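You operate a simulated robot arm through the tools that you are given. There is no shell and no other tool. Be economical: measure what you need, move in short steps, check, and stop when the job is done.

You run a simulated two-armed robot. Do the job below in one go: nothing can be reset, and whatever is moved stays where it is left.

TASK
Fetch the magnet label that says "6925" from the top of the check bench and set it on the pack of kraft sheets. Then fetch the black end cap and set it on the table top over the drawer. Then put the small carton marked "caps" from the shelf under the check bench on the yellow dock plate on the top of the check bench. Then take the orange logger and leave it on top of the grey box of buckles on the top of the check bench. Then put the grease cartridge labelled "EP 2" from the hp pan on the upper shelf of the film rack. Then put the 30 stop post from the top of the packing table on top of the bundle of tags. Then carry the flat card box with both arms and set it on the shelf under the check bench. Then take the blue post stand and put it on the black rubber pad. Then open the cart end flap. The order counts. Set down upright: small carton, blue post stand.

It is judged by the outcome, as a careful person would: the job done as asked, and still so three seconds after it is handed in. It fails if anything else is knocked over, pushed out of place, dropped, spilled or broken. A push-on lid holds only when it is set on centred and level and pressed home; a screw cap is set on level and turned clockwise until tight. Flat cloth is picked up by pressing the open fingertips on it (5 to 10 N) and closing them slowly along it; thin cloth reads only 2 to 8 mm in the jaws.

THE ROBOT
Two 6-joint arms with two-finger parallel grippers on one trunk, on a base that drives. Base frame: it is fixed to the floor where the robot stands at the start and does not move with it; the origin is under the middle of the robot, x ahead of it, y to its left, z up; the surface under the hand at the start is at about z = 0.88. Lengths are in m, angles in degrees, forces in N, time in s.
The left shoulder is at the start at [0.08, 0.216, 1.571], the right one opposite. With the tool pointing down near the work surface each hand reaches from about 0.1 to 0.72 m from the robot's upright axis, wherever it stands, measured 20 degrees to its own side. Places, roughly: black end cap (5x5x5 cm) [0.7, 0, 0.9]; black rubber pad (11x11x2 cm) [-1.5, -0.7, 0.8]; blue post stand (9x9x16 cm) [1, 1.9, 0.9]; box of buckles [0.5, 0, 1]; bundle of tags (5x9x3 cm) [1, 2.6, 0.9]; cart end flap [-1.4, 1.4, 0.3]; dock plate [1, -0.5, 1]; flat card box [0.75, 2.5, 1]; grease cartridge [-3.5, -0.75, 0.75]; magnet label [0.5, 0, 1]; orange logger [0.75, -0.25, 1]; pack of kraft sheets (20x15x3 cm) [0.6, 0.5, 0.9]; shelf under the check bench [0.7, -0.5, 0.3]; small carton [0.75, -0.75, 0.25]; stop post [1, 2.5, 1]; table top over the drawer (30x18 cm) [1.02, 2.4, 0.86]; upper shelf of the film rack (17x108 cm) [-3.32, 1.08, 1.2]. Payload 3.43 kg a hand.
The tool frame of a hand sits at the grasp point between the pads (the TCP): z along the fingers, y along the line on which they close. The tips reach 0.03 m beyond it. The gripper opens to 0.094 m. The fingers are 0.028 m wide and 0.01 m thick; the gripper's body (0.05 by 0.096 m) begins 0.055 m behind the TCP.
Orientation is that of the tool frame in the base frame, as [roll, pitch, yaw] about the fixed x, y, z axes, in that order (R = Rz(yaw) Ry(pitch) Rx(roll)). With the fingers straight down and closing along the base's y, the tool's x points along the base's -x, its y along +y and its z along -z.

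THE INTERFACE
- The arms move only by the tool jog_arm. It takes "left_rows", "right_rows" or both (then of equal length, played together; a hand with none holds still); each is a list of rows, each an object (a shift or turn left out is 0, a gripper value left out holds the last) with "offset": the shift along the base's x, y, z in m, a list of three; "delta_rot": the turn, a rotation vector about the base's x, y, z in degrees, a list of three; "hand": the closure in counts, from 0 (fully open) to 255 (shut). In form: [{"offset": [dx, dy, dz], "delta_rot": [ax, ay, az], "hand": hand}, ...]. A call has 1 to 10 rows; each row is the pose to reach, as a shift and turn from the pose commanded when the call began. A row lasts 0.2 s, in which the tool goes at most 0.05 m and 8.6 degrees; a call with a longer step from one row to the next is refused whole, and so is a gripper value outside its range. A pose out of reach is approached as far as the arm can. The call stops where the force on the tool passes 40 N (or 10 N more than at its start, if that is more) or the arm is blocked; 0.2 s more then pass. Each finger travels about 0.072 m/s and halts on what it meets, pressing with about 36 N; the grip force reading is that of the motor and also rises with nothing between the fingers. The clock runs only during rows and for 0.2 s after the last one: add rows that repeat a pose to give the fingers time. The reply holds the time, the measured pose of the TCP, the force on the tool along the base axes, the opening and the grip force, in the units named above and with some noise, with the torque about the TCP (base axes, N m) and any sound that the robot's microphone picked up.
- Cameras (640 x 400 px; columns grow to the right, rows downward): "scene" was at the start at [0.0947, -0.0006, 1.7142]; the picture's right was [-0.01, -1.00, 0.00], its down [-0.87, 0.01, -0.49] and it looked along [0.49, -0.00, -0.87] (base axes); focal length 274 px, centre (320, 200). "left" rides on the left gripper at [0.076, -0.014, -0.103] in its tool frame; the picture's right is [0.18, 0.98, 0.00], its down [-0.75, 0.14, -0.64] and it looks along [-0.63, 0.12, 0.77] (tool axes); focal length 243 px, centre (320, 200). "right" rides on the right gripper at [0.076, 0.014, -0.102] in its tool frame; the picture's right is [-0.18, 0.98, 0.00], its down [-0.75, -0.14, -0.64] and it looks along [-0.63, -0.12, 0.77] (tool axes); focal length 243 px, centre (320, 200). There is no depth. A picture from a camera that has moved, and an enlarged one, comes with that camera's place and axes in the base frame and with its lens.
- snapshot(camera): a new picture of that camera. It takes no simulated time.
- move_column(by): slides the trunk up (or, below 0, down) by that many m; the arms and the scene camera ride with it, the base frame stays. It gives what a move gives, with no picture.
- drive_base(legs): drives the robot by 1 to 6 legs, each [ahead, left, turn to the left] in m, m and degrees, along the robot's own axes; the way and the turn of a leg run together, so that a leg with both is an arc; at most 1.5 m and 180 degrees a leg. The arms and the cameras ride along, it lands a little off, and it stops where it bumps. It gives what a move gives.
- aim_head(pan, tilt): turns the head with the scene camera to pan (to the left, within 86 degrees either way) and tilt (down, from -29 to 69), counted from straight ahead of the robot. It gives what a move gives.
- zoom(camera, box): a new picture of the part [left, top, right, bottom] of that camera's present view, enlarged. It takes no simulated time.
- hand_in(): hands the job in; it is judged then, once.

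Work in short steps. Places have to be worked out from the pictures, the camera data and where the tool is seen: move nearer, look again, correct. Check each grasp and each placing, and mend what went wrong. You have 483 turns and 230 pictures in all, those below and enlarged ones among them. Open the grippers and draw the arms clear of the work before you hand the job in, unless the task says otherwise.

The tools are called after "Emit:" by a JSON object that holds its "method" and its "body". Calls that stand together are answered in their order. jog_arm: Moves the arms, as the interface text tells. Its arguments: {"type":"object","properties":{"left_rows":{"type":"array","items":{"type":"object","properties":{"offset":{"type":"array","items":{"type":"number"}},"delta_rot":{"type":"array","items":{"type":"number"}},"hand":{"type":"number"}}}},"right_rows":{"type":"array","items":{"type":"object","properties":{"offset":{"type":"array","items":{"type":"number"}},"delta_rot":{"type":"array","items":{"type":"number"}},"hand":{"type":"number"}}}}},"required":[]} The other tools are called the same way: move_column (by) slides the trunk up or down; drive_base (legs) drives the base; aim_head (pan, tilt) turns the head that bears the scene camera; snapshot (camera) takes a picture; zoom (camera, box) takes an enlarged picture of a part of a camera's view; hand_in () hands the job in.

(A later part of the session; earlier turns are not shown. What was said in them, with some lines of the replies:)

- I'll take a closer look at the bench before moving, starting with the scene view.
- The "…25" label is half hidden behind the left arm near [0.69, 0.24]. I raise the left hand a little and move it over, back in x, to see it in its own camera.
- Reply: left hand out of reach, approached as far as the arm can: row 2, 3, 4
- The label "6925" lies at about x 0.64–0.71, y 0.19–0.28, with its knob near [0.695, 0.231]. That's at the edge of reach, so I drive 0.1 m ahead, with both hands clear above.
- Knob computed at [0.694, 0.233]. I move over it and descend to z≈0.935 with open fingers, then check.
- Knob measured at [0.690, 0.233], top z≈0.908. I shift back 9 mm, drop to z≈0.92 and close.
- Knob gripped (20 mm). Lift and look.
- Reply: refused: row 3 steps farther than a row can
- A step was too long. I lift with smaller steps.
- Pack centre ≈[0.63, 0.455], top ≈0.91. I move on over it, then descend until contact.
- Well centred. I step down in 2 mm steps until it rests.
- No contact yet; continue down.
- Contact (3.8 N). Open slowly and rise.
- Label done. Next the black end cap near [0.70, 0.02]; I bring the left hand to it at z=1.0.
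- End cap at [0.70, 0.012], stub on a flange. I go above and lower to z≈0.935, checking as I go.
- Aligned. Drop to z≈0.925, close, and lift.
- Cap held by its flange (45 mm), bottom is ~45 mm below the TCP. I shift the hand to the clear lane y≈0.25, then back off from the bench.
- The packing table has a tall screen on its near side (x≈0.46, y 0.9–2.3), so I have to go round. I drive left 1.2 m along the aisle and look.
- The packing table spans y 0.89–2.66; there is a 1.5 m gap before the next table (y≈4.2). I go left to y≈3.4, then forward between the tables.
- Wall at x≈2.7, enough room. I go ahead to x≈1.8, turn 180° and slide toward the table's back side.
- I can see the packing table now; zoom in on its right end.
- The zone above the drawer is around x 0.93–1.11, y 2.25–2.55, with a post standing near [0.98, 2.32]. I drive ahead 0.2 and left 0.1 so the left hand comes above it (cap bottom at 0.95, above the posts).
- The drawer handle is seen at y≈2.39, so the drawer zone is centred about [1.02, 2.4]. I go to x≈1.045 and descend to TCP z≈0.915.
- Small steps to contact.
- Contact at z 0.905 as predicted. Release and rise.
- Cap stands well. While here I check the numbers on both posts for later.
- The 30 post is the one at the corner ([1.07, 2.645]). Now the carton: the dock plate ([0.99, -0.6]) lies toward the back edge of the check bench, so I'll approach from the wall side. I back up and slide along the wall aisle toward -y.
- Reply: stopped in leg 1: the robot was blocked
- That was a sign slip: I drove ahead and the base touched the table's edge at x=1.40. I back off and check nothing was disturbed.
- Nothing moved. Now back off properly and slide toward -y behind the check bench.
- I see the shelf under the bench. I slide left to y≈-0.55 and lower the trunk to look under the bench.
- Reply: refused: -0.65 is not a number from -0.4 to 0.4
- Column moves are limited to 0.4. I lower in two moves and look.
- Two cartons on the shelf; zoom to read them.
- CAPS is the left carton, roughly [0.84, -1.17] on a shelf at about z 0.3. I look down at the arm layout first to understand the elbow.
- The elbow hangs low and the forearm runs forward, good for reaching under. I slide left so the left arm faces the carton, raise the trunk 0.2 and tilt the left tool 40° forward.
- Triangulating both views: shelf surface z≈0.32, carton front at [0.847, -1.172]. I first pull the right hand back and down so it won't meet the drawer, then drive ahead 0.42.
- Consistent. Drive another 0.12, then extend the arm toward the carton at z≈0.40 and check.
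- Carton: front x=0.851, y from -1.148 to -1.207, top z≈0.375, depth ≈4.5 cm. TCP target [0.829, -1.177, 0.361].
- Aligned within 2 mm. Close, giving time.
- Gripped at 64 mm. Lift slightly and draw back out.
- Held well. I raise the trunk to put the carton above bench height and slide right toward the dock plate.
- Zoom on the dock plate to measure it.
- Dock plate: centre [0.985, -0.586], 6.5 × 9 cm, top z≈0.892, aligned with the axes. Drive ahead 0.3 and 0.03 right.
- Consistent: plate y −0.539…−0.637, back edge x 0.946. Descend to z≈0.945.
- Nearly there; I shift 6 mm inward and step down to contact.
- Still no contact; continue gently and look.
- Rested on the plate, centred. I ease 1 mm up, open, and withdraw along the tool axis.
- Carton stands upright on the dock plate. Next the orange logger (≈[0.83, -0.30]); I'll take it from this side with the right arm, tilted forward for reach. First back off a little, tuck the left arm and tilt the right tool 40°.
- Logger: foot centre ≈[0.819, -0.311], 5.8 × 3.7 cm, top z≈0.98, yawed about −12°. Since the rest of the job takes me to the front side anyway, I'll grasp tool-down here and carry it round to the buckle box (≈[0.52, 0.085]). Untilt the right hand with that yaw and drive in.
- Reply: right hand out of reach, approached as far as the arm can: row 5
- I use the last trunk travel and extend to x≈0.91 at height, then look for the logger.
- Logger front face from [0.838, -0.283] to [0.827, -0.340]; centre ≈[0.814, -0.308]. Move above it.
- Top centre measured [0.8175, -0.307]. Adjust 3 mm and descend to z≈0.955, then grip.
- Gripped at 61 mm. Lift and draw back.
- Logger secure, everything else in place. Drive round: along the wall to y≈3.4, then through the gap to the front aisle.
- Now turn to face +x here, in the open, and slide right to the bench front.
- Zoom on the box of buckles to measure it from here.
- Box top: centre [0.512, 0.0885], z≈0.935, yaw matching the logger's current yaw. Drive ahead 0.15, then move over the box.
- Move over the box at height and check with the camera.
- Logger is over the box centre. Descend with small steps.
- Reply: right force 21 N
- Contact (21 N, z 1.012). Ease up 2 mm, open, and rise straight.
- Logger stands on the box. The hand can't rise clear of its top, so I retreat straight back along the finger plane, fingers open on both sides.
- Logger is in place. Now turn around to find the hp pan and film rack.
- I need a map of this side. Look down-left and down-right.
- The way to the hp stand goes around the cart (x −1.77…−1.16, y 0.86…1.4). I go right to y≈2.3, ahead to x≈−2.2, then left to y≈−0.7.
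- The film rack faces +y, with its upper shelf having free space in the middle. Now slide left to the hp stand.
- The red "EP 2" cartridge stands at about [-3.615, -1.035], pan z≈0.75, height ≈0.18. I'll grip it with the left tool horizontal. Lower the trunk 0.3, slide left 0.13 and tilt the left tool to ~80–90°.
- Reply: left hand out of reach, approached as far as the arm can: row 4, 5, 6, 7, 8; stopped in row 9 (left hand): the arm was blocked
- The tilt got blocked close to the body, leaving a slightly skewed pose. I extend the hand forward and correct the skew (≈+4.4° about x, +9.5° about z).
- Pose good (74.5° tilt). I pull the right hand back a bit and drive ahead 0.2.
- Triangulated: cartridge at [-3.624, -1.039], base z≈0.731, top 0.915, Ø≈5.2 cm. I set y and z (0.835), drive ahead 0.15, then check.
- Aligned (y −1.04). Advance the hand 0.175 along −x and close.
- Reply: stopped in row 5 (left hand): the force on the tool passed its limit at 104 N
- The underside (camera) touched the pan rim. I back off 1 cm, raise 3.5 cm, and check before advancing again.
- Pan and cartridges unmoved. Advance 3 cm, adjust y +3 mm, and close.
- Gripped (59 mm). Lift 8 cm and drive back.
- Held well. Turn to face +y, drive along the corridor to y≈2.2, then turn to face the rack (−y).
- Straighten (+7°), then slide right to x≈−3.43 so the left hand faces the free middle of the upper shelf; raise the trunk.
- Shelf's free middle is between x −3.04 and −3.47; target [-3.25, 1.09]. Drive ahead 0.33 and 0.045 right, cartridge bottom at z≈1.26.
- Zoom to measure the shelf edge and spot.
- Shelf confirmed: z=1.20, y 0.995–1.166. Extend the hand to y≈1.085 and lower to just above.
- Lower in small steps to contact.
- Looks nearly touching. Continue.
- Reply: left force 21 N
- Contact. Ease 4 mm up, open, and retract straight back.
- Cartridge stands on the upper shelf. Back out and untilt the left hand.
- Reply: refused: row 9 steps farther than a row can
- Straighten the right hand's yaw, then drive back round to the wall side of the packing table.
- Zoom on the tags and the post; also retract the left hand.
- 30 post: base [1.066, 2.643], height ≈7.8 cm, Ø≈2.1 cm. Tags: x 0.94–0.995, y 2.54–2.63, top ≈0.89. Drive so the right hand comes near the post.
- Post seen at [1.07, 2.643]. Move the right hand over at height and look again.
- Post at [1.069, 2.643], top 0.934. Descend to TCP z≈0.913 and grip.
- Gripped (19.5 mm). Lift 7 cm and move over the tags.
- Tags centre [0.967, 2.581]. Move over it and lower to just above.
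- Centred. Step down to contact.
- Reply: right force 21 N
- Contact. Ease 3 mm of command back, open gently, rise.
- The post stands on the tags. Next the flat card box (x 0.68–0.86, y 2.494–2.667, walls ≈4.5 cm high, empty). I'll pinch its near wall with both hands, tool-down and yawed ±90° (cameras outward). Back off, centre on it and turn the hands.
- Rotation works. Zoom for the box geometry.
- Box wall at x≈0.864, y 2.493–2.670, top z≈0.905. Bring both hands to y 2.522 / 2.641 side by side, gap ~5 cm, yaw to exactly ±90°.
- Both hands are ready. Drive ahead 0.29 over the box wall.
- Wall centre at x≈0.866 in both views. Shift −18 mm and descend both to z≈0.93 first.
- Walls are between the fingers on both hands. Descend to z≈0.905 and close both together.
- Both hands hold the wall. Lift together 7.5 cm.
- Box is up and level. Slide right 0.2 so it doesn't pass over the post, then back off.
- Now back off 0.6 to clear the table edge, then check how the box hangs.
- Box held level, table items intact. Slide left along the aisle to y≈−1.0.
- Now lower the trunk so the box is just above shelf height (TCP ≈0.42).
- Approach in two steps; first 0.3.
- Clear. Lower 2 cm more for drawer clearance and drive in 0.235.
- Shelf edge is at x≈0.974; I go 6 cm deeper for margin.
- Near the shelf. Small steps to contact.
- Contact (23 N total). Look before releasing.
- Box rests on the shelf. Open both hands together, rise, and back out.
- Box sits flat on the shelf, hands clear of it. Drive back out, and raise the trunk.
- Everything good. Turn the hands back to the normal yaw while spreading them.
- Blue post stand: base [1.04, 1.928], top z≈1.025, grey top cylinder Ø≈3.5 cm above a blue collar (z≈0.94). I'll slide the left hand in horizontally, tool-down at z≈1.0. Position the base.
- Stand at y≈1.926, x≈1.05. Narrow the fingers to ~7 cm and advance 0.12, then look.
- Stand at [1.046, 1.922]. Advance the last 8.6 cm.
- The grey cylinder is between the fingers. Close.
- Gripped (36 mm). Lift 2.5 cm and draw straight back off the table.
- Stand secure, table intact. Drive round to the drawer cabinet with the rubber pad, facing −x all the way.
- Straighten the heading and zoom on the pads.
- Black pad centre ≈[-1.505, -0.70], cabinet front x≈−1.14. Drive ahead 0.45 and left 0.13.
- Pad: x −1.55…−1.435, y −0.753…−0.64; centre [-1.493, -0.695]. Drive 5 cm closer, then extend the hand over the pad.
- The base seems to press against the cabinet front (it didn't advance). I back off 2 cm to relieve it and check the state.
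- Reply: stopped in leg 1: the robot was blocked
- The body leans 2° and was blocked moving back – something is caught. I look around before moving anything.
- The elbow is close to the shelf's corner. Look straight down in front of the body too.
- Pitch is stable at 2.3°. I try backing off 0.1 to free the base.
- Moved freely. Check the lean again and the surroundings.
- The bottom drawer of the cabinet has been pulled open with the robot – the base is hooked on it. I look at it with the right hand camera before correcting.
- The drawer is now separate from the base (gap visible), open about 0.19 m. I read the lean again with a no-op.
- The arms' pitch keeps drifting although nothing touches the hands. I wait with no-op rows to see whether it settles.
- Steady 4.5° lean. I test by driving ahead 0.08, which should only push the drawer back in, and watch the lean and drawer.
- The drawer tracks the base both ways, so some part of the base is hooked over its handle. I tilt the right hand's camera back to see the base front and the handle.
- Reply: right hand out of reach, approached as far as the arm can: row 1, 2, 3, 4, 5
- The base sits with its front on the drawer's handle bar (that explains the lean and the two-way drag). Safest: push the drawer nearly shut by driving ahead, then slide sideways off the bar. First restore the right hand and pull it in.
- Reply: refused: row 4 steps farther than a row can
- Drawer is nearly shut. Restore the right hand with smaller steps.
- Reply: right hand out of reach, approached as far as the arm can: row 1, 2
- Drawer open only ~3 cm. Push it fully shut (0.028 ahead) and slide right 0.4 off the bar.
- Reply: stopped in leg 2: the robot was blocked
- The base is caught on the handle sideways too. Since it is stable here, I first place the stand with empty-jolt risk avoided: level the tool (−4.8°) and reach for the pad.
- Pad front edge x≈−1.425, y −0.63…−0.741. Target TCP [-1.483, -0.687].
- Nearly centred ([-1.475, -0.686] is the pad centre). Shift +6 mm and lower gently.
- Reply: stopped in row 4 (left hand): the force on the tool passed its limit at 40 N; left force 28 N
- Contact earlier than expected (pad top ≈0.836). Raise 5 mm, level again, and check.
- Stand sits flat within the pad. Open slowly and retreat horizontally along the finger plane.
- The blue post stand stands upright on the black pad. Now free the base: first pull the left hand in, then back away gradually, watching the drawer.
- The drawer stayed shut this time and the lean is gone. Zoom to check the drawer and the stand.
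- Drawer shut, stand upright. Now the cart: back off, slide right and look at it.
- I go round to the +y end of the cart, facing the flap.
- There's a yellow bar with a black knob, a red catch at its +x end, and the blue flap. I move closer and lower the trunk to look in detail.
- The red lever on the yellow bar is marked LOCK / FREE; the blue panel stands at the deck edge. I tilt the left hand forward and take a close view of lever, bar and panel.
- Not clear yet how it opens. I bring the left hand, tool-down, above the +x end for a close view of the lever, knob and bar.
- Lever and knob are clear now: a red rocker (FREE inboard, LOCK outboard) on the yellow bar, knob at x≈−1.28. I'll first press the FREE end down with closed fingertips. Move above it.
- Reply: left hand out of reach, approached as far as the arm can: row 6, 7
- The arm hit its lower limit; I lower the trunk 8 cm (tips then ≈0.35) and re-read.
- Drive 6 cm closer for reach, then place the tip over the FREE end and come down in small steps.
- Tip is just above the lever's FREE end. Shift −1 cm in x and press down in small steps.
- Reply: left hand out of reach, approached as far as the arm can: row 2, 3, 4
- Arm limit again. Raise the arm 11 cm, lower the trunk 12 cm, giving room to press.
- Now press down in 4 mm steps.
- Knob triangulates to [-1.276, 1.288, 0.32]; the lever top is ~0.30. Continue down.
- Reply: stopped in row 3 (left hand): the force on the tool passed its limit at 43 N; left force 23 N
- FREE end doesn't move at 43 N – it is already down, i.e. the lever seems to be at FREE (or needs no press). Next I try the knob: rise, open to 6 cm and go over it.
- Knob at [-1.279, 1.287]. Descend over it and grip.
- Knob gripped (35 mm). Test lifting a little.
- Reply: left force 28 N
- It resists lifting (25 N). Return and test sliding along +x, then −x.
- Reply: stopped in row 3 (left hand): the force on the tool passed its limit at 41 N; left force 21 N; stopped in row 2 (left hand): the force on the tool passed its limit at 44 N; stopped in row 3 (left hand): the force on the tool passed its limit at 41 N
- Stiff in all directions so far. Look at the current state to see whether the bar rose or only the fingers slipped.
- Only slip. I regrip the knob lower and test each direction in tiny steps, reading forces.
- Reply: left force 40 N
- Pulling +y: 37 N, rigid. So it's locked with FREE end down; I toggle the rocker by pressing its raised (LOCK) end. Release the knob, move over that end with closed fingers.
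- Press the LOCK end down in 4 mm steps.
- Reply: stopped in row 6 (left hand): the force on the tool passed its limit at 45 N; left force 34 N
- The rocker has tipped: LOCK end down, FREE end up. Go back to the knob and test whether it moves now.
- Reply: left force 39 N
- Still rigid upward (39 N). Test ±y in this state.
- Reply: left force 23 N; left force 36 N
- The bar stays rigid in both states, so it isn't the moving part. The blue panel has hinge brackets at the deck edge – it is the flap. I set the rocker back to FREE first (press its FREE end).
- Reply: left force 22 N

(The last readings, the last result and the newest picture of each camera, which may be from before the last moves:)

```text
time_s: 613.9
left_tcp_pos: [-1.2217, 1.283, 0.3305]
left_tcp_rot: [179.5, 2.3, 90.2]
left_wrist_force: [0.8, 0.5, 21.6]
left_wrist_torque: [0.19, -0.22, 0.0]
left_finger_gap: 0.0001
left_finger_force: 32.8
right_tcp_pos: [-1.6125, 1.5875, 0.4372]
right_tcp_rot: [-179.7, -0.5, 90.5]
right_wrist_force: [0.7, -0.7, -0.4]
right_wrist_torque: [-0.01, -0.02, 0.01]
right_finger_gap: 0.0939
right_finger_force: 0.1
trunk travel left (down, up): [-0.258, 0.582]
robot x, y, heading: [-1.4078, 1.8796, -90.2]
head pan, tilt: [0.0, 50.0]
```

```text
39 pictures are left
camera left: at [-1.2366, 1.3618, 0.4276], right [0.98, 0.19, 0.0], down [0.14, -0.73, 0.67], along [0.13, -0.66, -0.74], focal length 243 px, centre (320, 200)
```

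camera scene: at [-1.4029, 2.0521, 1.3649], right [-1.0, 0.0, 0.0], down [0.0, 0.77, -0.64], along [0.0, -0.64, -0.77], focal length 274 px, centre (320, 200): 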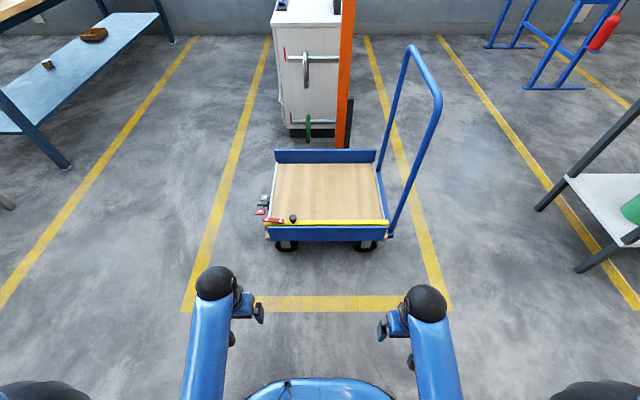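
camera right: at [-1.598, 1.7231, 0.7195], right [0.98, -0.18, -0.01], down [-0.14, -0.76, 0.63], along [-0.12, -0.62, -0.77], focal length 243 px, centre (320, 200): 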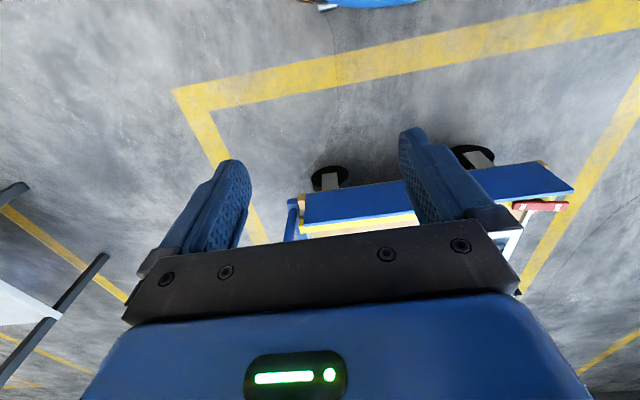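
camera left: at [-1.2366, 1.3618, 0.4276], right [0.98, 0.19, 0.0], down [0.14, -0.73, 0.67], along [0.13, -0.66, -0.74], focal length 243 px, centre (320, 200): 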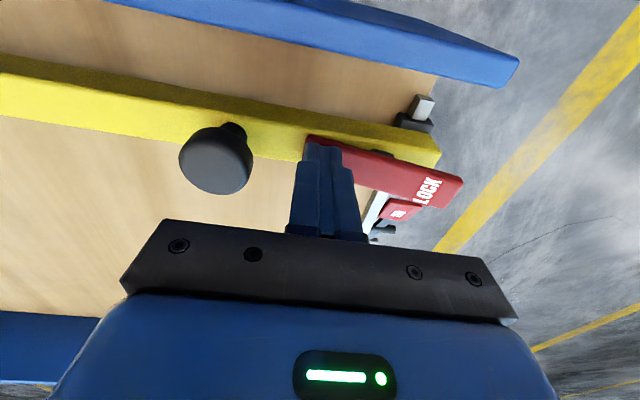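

FREE end is down again (original state). Now test sliding the bar by the knob along ±x with a proper grip.

Emit:
{"method": "jog_arm", "body": {"left_rows": [{"offset": [0, 0.002, 0.03]}, {"offset": [-0.02, 0.002, 0.06], "hand": 90}, {"offset": [-0.056, 0.003, 0.06], "hand": 90}, {"offset": [-0.056, 0.003, 0.06], "hand": 90}, {"offset": [-0.056, 0.003, 0.03], "hand": 90}, {"offset": [-0.056, 0.003, -0.001], "hand": 90}, {"offset": [-0.056, 0.003, -0.001], "hand": 255}, {"offset": [-0.056, 0.003, -0.001], "hand": 255}, {"offset": [-0.056, 0.003, -0.001], "hand": 255}]}}

Emit:
{"method": "jog_arm", "body": {"left_rows": [{"offset": [-0.004, 0, 0]}, {"offset": [-0.008, 0, 0]}, {"offset": [-0.012, 0, 0]}]}}

Emit:
{"method": "jog_arm", "body": {"left_rows": [{"offset": [0.006, 0, 0]}, {"offset": [0.012, 0, 0]}, {"offset": [0.018, 0, 0]}]}}

```text
time_s: 615.9
left_tcp_pos: [-1.2775, 1.2879, 0.324]
left_tcp_rot: [179.6, 1.9, 90.1]
left_wrist_force: [-3.5, -1.0, -2.3]
left_wrist_torque: [-0.69, 0.11, 0.04]
left_finger_gap: 0.0357
left_finger_force: 44.2
right_tcp_pos: [-1.6122, 1.588, 0.4354]
right_tcp_rot: [-179.7, -0.8, 90.5]
right_wrist_force: [0.3, 0.1, 0.6]
right_wrist_torque: [0.0, 0.01, 0.05]
right_finger_gap: 0.0942
right_finger_force: 0.1
trunk travel left (down, up): [-0.258, 0.582]
robot x, y, heading: [-1.4043, 1.8817, -90.3]
head pan, tilt: [0.0, 50.0]
```

```text
time_s: 616.6
left_tcp_pos: [-1.2777, 1.2888, 0.3243]
left_tcp_rot: [179.0, 1.8, 90.8]
left_wrist_force: [2.5, -0.9, 0.0]
left_wrist_torque: [0.04, 0.66, -0.26]
left_finger_gap: 0.0357
left_finger_force: 45.2
right_tcp_pos: [-1.6086, 1.5859, 0.4356]
right_tcp_rot: [-179.7, -0.7, 90.7]
right_wrist_force: [0.3, -1.1, 0.5]
right_wrist_torque: [0.0, -0.02, 0.02]
right_finger_gap: 0.094
right_finger_force: 0.1
trunk travel left (down, up): [-0.258, 0.582]
robot x, y, heading: [-1.4059, 1.8797, -89.9]
head pan, tilt: [0.0, 50.0]
stopped in row 3 (left hand): the force on the tool passed its limit at 44 N (the readings are from after the stop); the commanded pose is now the measured one
```

```text
time_s: 617.2
left_tcp_pos: [-1.2776, 1.2881, 0.3241]
left_tcp_rot: [179.8, 1.8, 90.2]
left_wrist_force: [-3.2, -0.9, -0.1]
left_wrist_torque: [0.3, -0.47, 0.31]
left_finger_gap: 0.0357
left_finger_force: 44.8
right_tcp_pos: [-1.6116, 1.5874, 0.4359]
right_tcp_rot: [-179.6, -0.6, 90.4]
right_wrist_force: [0.9, -0.4, -0.5]
right_wrist_torque: [0.0, 0.01, 0.02]
right_finger_gap: 0.0941
right_finger_force: 0.1
trunk travel left (down, up): [-0.258, 0.582]
robot x, y, heading: [-1.408, 1.8823, -90.2]
head pan, tilt: [0.0, 50.0]
stopped in row 3 (left hand): the force on the tool passed its limit at 45 N (the readings are from after the stop); the commanded pose is now the measured one
```

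Rigid along x. Now lift in the FREE state with this better grip.

Emit:
{"method": "jog_arm", "body": {"left_rows": [{"offset": [0, 0, 0.004]}, {"offset": [0, 0, 0.008]}, {"offset": [0, 0, 0.012]}, {"offset": [0, 0, 0.016]}]}}

Emit:
{"method": "snapshot", "body": {"camera": "left"}}

```text
time_s: 618.2
left_tcp_pos: [-1.2776, 1.291, 0.3365]
left_tcp_rot: [179.7, 1.4, 90.2]
left_wrist_force: [-10.1, -0.2, -38.6]
left_wrist_torque: [0.26, 0.15, -0.07]
left_finger_gap: 0.0357
left_finger_force: 45.2
right_tcp_pos: [-1.61, 1.587, 0.4347]
right_tcp_rot: [-179.6, -1.0, 90.5]
right_wrist_force: [-0.6, 0.5, 0.1]
right_wrist_torque: [0.03, 0.01, -0.01]
right_finger_gap: 0.0938
right_finger_force: 0.0
trunk travel left (down, up): [-0.258, 0.582]
robot x, y, heading: [-1.4068, 1.8828, -90.2]
head pan, tilt: [0.0, 50.0]
```

```text
38 pictures are left
camera left: at [-1.2925, 1.3677, 0.4361], right [0.98, 0.19, 0.0], down [0.14, -0.74, 0.66], along [0.12, -0.65, -0.75], focal length 243 px, centre (320, 200)
```

left: 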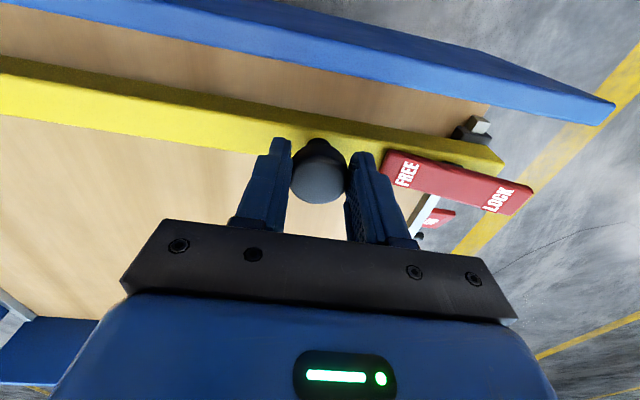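

The bar is rigid; so I try the panel itself. Release the knob, rise, and turn the hand 90° so the fingers can pinch the panel's top edge.

Emit:
{"method": "jog_arm", "body": {"left_rows": [{"offset": [0, 0, -0.008], "hand": 60}, {"offset": [0, 0, -0.008], "hand": 60}, {"offset": [0, 0, 0.03], "hand": 60}, {"offset": [-0.03, 0.02, 0.06], "hand": 60}, {"offset": [-0.06, 0.045, 0.09], "hand": 60}, {"offset": [-0.09, 0.068, 0.1], "hand": 60}, {"offset": [-0.12, 0.068, 0.1], "hand": 60}]}}

Emit:
{"method": "jog_arm", "body": {"left_rows": [{"delta_rot": [0, 0, -8.5]}, {"delta_rot": [0, 0, -17]}, {"delta_rot": [0, 0, -25.5]}, {"delta_rot": [0, 0, -34]}, {"delta_rot": [0, 0, -42.5]}, {"delta_rot": [0, 0, -51]}, {"delta_rot": [0, 0, -59.5]}, {"delta_rot": [0, 0, -68]}, {"delta_rot": [0, 0, -76.5]}, {"delta_rot": [0, 0, -85]}]}}

Emit:
{"method": "snapshot", "body": {"camera": "left"}}

```text
time_s: 619.9
left_tcp_pos: [-1.3985, 1.3568, 0.4414]
left_tcp_rot: [179.6, 1.8, 90.2]
left_wrist_force: [-0.6, -0.1, 0.0]
left_wrist_torque: [-0.01, 0.02, 0.01]
left_finger_gap: 0.0718
left_finger_force: 0.1
right_tcp_pos: [-1.6114, 1.5872, 0.4351]
right_tcp_rot: [-179.7, -0.7, 90.4]
right_wrist_force: [0.7, 0.2, 0.6]
right_wrist_torque: [0.01, 0.02, 0.02]
right_finger_gap: 0.0938
right_finger_force: 0.1
trunk travel left (down, up): [-0.258, 0.582]
robot x, y, heading: [-1.4004, 1.8796, -90.3]
head pan, tilt: [0.0, 50.0]
```

```text
time_s: 622.0
left_tcp_pos: [-1.3962, 1.3566, 0.4412]
left_tcp_rot: [179.7, 1.8, 5.0]
left_wrist_force: [-0.2, 0.2, 0.5]
left_wrist_torque: [-0.02, 0.02, 0.01]
left_finger_gap: 0.0718
left_finger_force: 0.0
right_tcp_pos: [-1.6118, 1.5876, 0.4351]
right_tcp_rot: [-179.7, -0.7, 90.5]
right_wrist_force: [0.2, 0.3, -0.3]
right_wrist_torque: [0.01, 0.0, -0.01]
right_finger_gap: 0.0941
right_finger_force: 0.1
trunk travel left (down, up): [-0.258, 0.582]
robot x, y, heading: [-1.4063, 1.883, -90.2]
head pan, tilt: [0.0, 50.0]
```

```text
37 pictures are left
camera left: at [-1.3192, 1.3765, 0.5395], right [0.27, -0.96, 0.0], down [-0.72, -0.2, 0.67], along [-0.64, -0.18, -0.75], focal length 243 px, centre (320, 200)
```

left: 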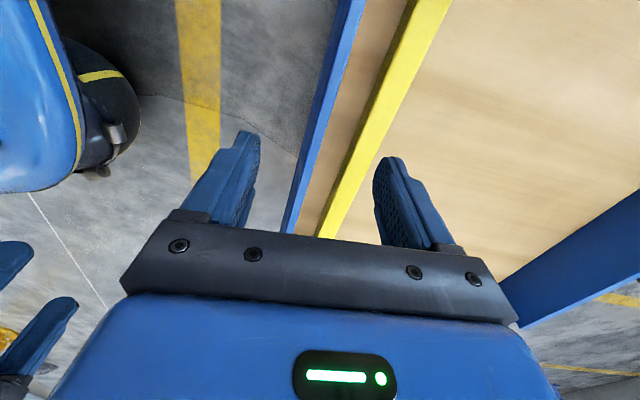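

Panel top edge is at y≈1.353. Straighten yaw, descend to z≈0.358 and pinch it.

Emit:
{"method": "jog_arm", "body": {"left_rows": [{"offset": [0, -0.003, -0.03], "delta_rot": [0, 0, -5]}, {"offset": [0, -0.003, -0.06], "delta_rot": [0, 0, -5]}, {"offset": [0, -0.003, -0.08], "delta_rot": [0, 0, -5]}, {"offset": [0, -0.003, -0.08], "delta_rot": [0, 0, -5], "hand": 255}, {"offset": [0, -0.003, -0.08], "delta_rot": [0, 0, -5], "hand": 255}, {"offset": [0, -0.003, -0.08], "delta_rot": [0, 0, -5], "hand": 255}, {"offset": [0, -0.003, -0.08], "delta_rot": [0, 0, -5], "hand": 255}]}}

Emit:
{"method": "snapshot", "body": {"camera": "left"}}

```text
time_s: 623.6
left_tcp_pos: [-1.3977, 1.353, 0.3602]
left_tcp_rot: [179.7, 1.8, 0.1]
left_wrist_force: [0.5, -0.4, -1.1]
left_wrist_torque: [0.02, 0.05, -0.64]
left_finger_gap: 0.01
left_finger_force: 43.7
right_tcp_pos: [-1.6119, 1.5874, 0.4351]
right_tcp_rot: [-179.6, -0.7, 90.5]
right_wrist_force: [-0.2, 0.3, -1.1]
right_wrist_torque: [0.01, -0.04, 0.02]
right_finger_gap: 0.094
right_finger_force: 0.0
trunk travel left (down, up): [-0.258, 0.582]
robot x, y, heading: [-1.4064, 1.8791, -90.1]
head pan, tilt: [0.0, 50.0]
```

```text
36 pictures are left
camera left: at [-1.3172, 1.3661, 0.4586], right [0.19, -0.98, 0.0], down [-0.73, -0.14, 0.67], along [-0.66, -0.12, -0.75], focal length 243 px, centre (320, 200)
```

left: 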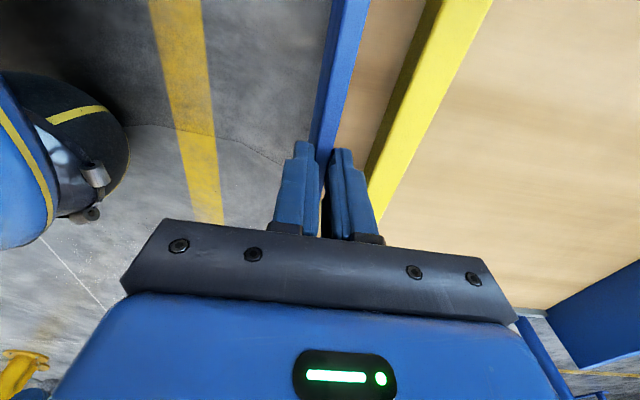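

Panel pinched (10 mm thick). Pull its top outward (+y) in small steps.

Emit:
{"method": "jog_arm", "body": {"left_rows": [{"offset": [0, 0.004, 0]}, {"offset": [0, 0.008, 0]}, {"offset": [0, 0.012, -0.001]}, {"offset": [0, 0.016, -0.001]}]}}

```text
time_s: 624.6
left_tcp_pos: [-1.3966, 1.3688, 0.3603]
left_tcp_rot: [179.8, 1.8, 0.2]
left_wrist_force: [4.3, -6.9, -7.2]
left_wrist_torque: [-0.68, 0.12, -1.09]
left_finger_gap: 0.0112
left_finger_force: 44.6
right_tcp_pos: [-1.6116, 1.5868, 0.4344]
right_tcp_rot: [-179.6, -0.9, 90.5]
right_wrist_force: [-0.5, 0.4, 0.9]
right_wrist_torque: [0.02, -0.02, -0.02]
right_finger_gap: 0.0938
right_finger_force: 0.0
trunk travel left (down, up): [-0.258, 0.582]
robot x, y, heading: [-1.4024, 1.8821, -90.0]
head pan, tilt: [0.0, 50.0]
```

It swings: the flap is free and moves with ~7 N. I release, rise, back the base off 12 cm for room, and then push the flap out and down from inside.

Emit:
{"method": "jog_arm", "body": {"left_rows": [{"hand": 120}, {"hand": 60}, {"offset": [0, 0, 0.03], "hand": 60}, {"offset": [0, 0, 0.07], "hand": 60}, {"offset": [0, 0, 0.1], "hand": 255}]}}

Emit:
{"method": "drive_base", "body": {"legs": [[-0.12, 0, 0]]}}

Emit:
{"method": "jog_arm", "body": {"left_rows": [{"offset": [0, -0.045, 0], "hand": 255}, {"offset": [0, -0.09, 0], "hand": 255}, {"offset": [0, -0.135, 0], "hand": 255}, {"offset": [0, -0.155, 0], "hand": 255}]}}

Emit:
{"method": "snapshot", "body": {"camera": "left"}}

```text
time_s: 625.9
left_tcp_pos: [-1.3971, 1.3686, 0.4609]
left_tcp_rot: [179.7, 1.8, 0.2]
left_wrist_force: [0.3, 0.0, 0.5]
left_wrist_torque: [-0.02, -0.03, 0.03]
left_finger_gap: 0.0162
left_finger_force: 0.5
right_tcp_pos: [-1.6112, 1.5875, 0.4349]
right_tcp_rot: [-179.6, -0.6, 90.5]
right_wrist_force: [0.5, 0.2, -0.3]
right_wrist_torque: [-0.01, 0.0, 0.02]
right_finger_gap: 0.094
right_finger_force: 0.1
trunk travel left (down, up): [-0.258, 0.582]
robot x, y, heading: [-1.405, 1.8796, -90.2]
head pan, tilt: [0.0, 50.0]
```

```text
time_s: 627.1
left_tcp_pos: [-1.3984, 1.4885, 0.4604]
left_tcp_rot: [179.7, 1.9, 0.2]
left_wrist_force: [0.8, -0.5, 0.2]
left_wrist_torque: [-0.02, 0.03, -0.02]
left_finger_gap: 0.0001
left_finger_force: 32.7
right_tcp_pos: [-1.6122, 1.7073, 0.4361]
right_tcp_rot: [-179.6, -0.7, 90.4]
right_wrist_force: [0.0, 0.7, 0.2]
right_wrist_torque: [0.01, 0.0, -0.01]
right_finger_gap: 0.0942
right_finger_force: 0.0
trunk travel left (down, up): [-0.258, 0.582]
robot x, y, heading: [-1.4033, 2.0014, -89.9]
head pan, tilt: [0.0, 50.0]
```

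```text
time_s: 628.1
left_tcp_pos: [-1.3995, 1.3338, 0.4595]
left_tcp_rot: [179.6, 1.9, 0.1]
left_wrist_force: [0.1, 0.0, -0.3]
left_wrist_torque: [-0.02, 0.01, -0.01]
left_finger_gap: 0.0001
left_finger_force: 33.1
right_tcp_pos: [-1.6113, 1.7074, 0.4355]
right_tcp_rot: [-179.7, -0.8, 90.4]
right_wrist_force: [-0.6, 0.1, 0.4]
right_wrist_torque: [0.01, -0.01, 0.01]
right_finger_gap: 0.094
right_finger_force: 0.1
trunk travel left (down, up): [-0.258, 0.582]
robot x, y, heading: [-1.4027, 1.9992, -90.2]
head pan, tilt: [0.0, 50.0]
```

```text
35 pictures are left
camera left: at [-1.3196, 1.3457, 0.5579], right [0.19, -0.98, 0.0], down [-0.73, -0.14, 0.67], along [-0.66, -0.12, -0.74], focal length 243 px, centre (320, 200)
```

left: 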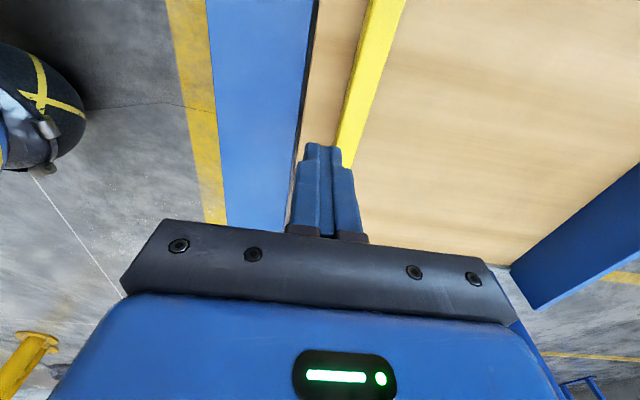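

The flap has swung open by itself. Check how far with the scene camera.

Emit:
{"method": "jog_arm", "body": {"left_rows": [{"offset": [0, 0, 0.03]}, {"offset": [0, 0.04, 0.06]}, {"offset": [0, 0.085, 0.08]}, {"offset": [0, 0.13, 0.09]}, {"offset": [0, 0.17, 0.1]}, {"offset": [0, 0.21, 0.11]}]}}

Emit:
{"method": "zoom", "body": {"camera": "scene", "box": [220, 180, 420, 320]}}

```text
time_s: 629.5
left_tcp_pos: [-1.4131, 1.5192, 0.501]
left_tcp_rot: [179.4, 2.0, 0.1]
left_wrist_force: [0.1, 0.2, 0.2]
left_wrist_torque: [0.01, 0.0, 0.01]
left_finger_gap: 0.0
left_finger_force: 32.7
left hand out of reach, approached as far as the arm can: row 4, 5, 6
right_tcp_pos: [-1.6119, 1.7069, 0.4369]
right_tcp_rot: [-179.6, -0.8, 90.4]
right_wrist_force: [0.0, 0.5, -0.4]
right_wrist_torque: [0.02, 0.0, 0.03]
right_finger_gap: 0.0939
right_finger_force: 0.0
trunk travel left (down, up): [-0.258, 0.582]
robot x, y, heading: [-1.399, 1.9996, -90.1]
head pan, tilt: [0.0, 50.0]
```

```text
2.86 times, centred on (320, 250) of scene
camera zoom: at [-1.405, 1.894, 1.185], right [-1.0, 0.0, 0.0], down [0.0, 0.77, -0.64], along [0.0, -0.64, -0.77], focal length 784 px, centre (320, 57)
```

zoom: 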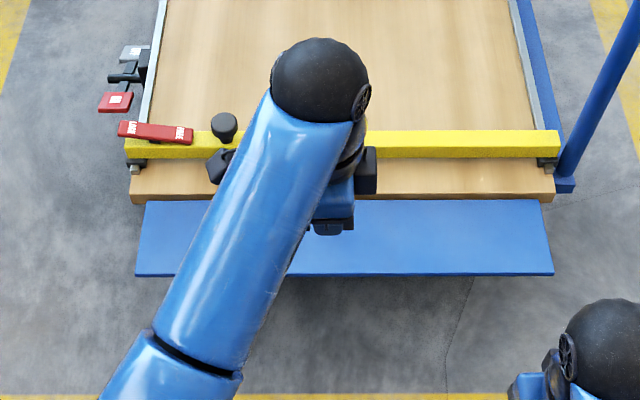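

The flap lies open, horizontal at its stop; the lever is back at FREE as found. Back the robot away and open the hands, then do a final look.

Emit:
{"method": "jog_arm", "body": {"left_rows": [{"offset": [0, 0, 0.02], "hand": 0}, {"offset": [0, 0, 0.02], "hand": 0}, {"offset": [0, 0, 0.02], "hand": 0}]}}

Emit:
{"method": "drive_base", "body": {"legs": [[-0.45, 0, 0]]}}

Emit:
{"method": "move_column", "body": {"by": 0.4}}

Emit:
{"method": "aim_head", "body": {"pan": 0, "tilt": 40}}

Emit:
{"method": "snapshot", "body": {"camera": "scene"}}

```text
time_s: 630.3
left_tcp_pos: [-1.4186, 1.5116, 0.5035]
left_tcp_rot: [179.7, 1.9, 0.1]
left_wrist_force: [0.2, 0.8, -0.4]
left_wrist_torque: [0.02, 0.01, 0.01]
left_finger_gap: 0.0941
left_finger_force: 0.0
left hand out of reach, approached as far as the arm can: row 1, 2, 3
right_tcp_pos: [-1.6119, 1.707, 0.4361]
right_tcp_rot: [-179.7, -0.7, 90.4]
right_wrist_force: [0.3, 0.5, -0.6]
right_wrist_torque: [-0.01, 0.03, 0.0]
right_finger_gap: 0.094
right_finger_force: 0.0
trunk travel left (down, up): [-0.258, 0.582]
robot x, y, heading: [-1.4065, 1.9991, -90.2]
head pan, tilt: [0.0, 50.0]
```

```text
time_s: 633.0
left_tcp_pos: [-1.4126, 1.9513, 0.5043]
left_tcp_rot: [179.6, 2.0, 0.7]
left_wrist_force: [-0.3, -0.6, -0.5]
left_wrist_torque: [-0.03, -0.02, -0.01]
left_finger_gap: 0.0938
left_finger_force: 0.0
right_tcp_pos: [-1.611, 2.1458, 0.4349]
right_tcp_rot: [-179.7, -0.7, 91.0]
right_wrist_force: [-0.2, 0.7, -0.3]
right_wrist_torque: [-0.03, -0.02, 0.0]
right_finger_gap: 0.0941
right_finger_force: 0.0
trunk travel left (down, up): [-0.258, 0.582]
robot x, y, heading: [-1.4071, 2.4407, -89.6]
head pan, tilt: [0.0, 50.0]
```

```text
time_s: 636.8
left_tcp_pos: [-1.4127, 1.9499, 0.9034]
left_tcp_rot: [179.6, 1.8, 0.6]
left_wrist_force: [0.3, 0.3, 0.7]
left_wrist_torque: [0.01, 0.0, 0.04]
left_finger_gap: 0.0942
left_finger_force: 0.1
right_tcp_pos: [-1.6092, 2.1438, 0.8353]
right_tcp_rot: [-179.6, -0.8, 91.0]
right_wrist_force: [-0.3, 0.2, -0.8]
right_wrist_torque: [0.0, -0.05, 0.02]
right_finger_gap: 0.0941
right_finger_force: 0.1
trunk travel left (down, up): [-0.658, 0.182]
robot x, y, heading: [-1.4001, 2.4433, -89.6]
head pan, tilt: [0.0, 50.0]
```

```text
time_s: 637.5
left_tcp_pos: [-1.4124, 1.9515, 0.9027]
left_tcp_rot: [179.5, 1.9, 0.7]
left_wrist_force: [-0.2, -0.4, 0.4]
left_wrist_torque: [0.0, 0.0, 0.0]
left_finger_gap: 0.0939
left_finger_force: 0.1
right_tcp_pos: [-1.6107, 2.1445, 0.8353]
right_tcp_rot: [-179.6, -0.8, 91.1]
right_wrist_force: [-0.2, 0.4, -0.9]
right_wrist_torque: [0.0, 0.01, 0.02]
right_finger_gap: 0.0943
right_finger_force: 0.1
trunk travel left (down, up): [-0.658, 0.182]
robot x, y, heading: [-1.4011, 2.442, -89.7]
head pan, tilt: [0.0, 40.0]
```

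```text
33 pictures are left
camera scene: at [-1.4046, 2.3252, 1.599], right [-1.0, -0.01, 0.0], down [0.0, 0.64, -0.77], along [0.01, -0.77, -0.64], focal length 274 px, centre (320, 200)
```

scene: 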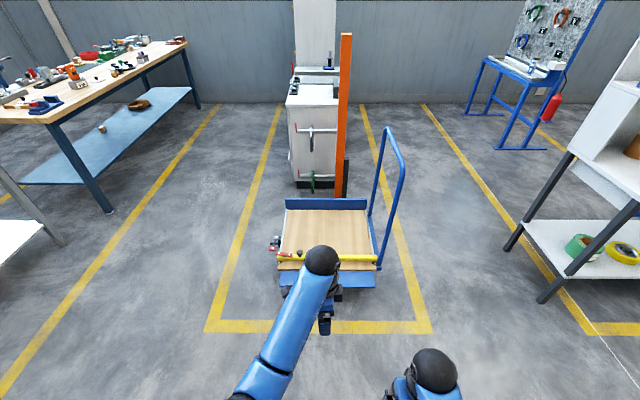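

Final overview checks: the bench/shelf and the cabinet.

Emit:
{"method": "zoom", "body": {"camera": "scene", "box": [0, 30, 220, 150]}}

Emit:
{"method": "zoom", "body": {"camera": "scene", "box": [240, 40, 420, 300]}}

```text
2.91 times, centred on (110, 90) of scene
camera zoom: at [-1.4046, 2.3252, 1.599], right [-1.0, -0.01, 0.0], down [0.0, 0.64, -0.77], along [0.01, -0.77, -0.64], focal length 798 px, centre (931, 520)
```

zoom: 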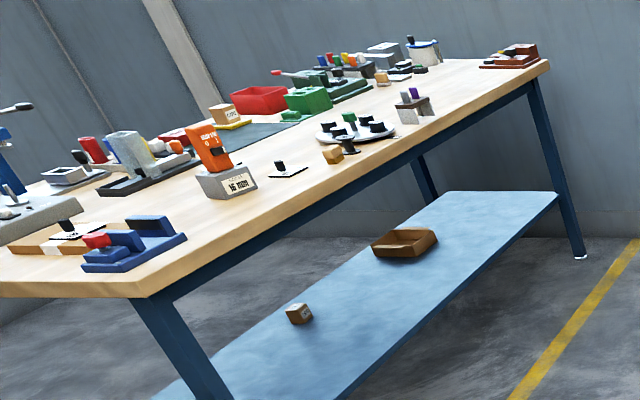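

```text
1.54 times, centred on (330, 170) of scene
camera zoom: at [-1.4046, 2.3252, 1.599], right [-1.0, -0.01, 0.0], down [0.0, 0.64, -0.77], along [0.01, -0.77, -0.64], focal length 422 px, centre (305, 246)
```

zoom: 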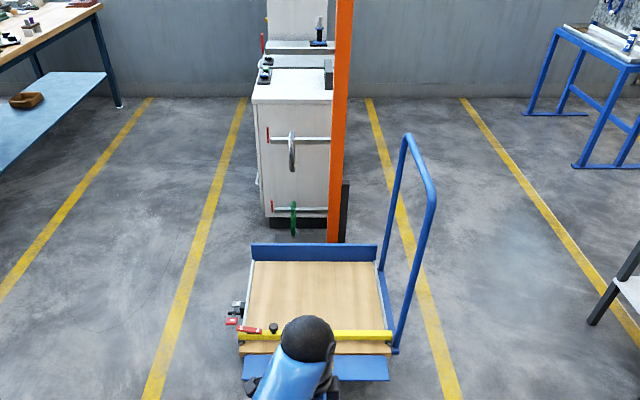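

Everything is in place: label, cap, carton, logger, cartridge, post, card box, stand, and the flap is open. Hands are open and clear, so I hand in.

Emit:
{"method": "hand_in", "body": {}}

```text
The job is handed in.
```

I did all nine steps in the order given and handed the job in. Everything I moved looked in place when I last saw it.

- **Drawer opened by accident:** while I was setting the blue post stand on the pad, the robot's base caught the bottom drawer of the cabinet. It pulled the drawer open about 19 cm. I pushed it shut and it looked flush afterwards.
- **Cart lock lever:** I pressed the LOCK/FREE lever while working out how the flap opens, then put it back to FREE, as I found it. The flap is down and level.
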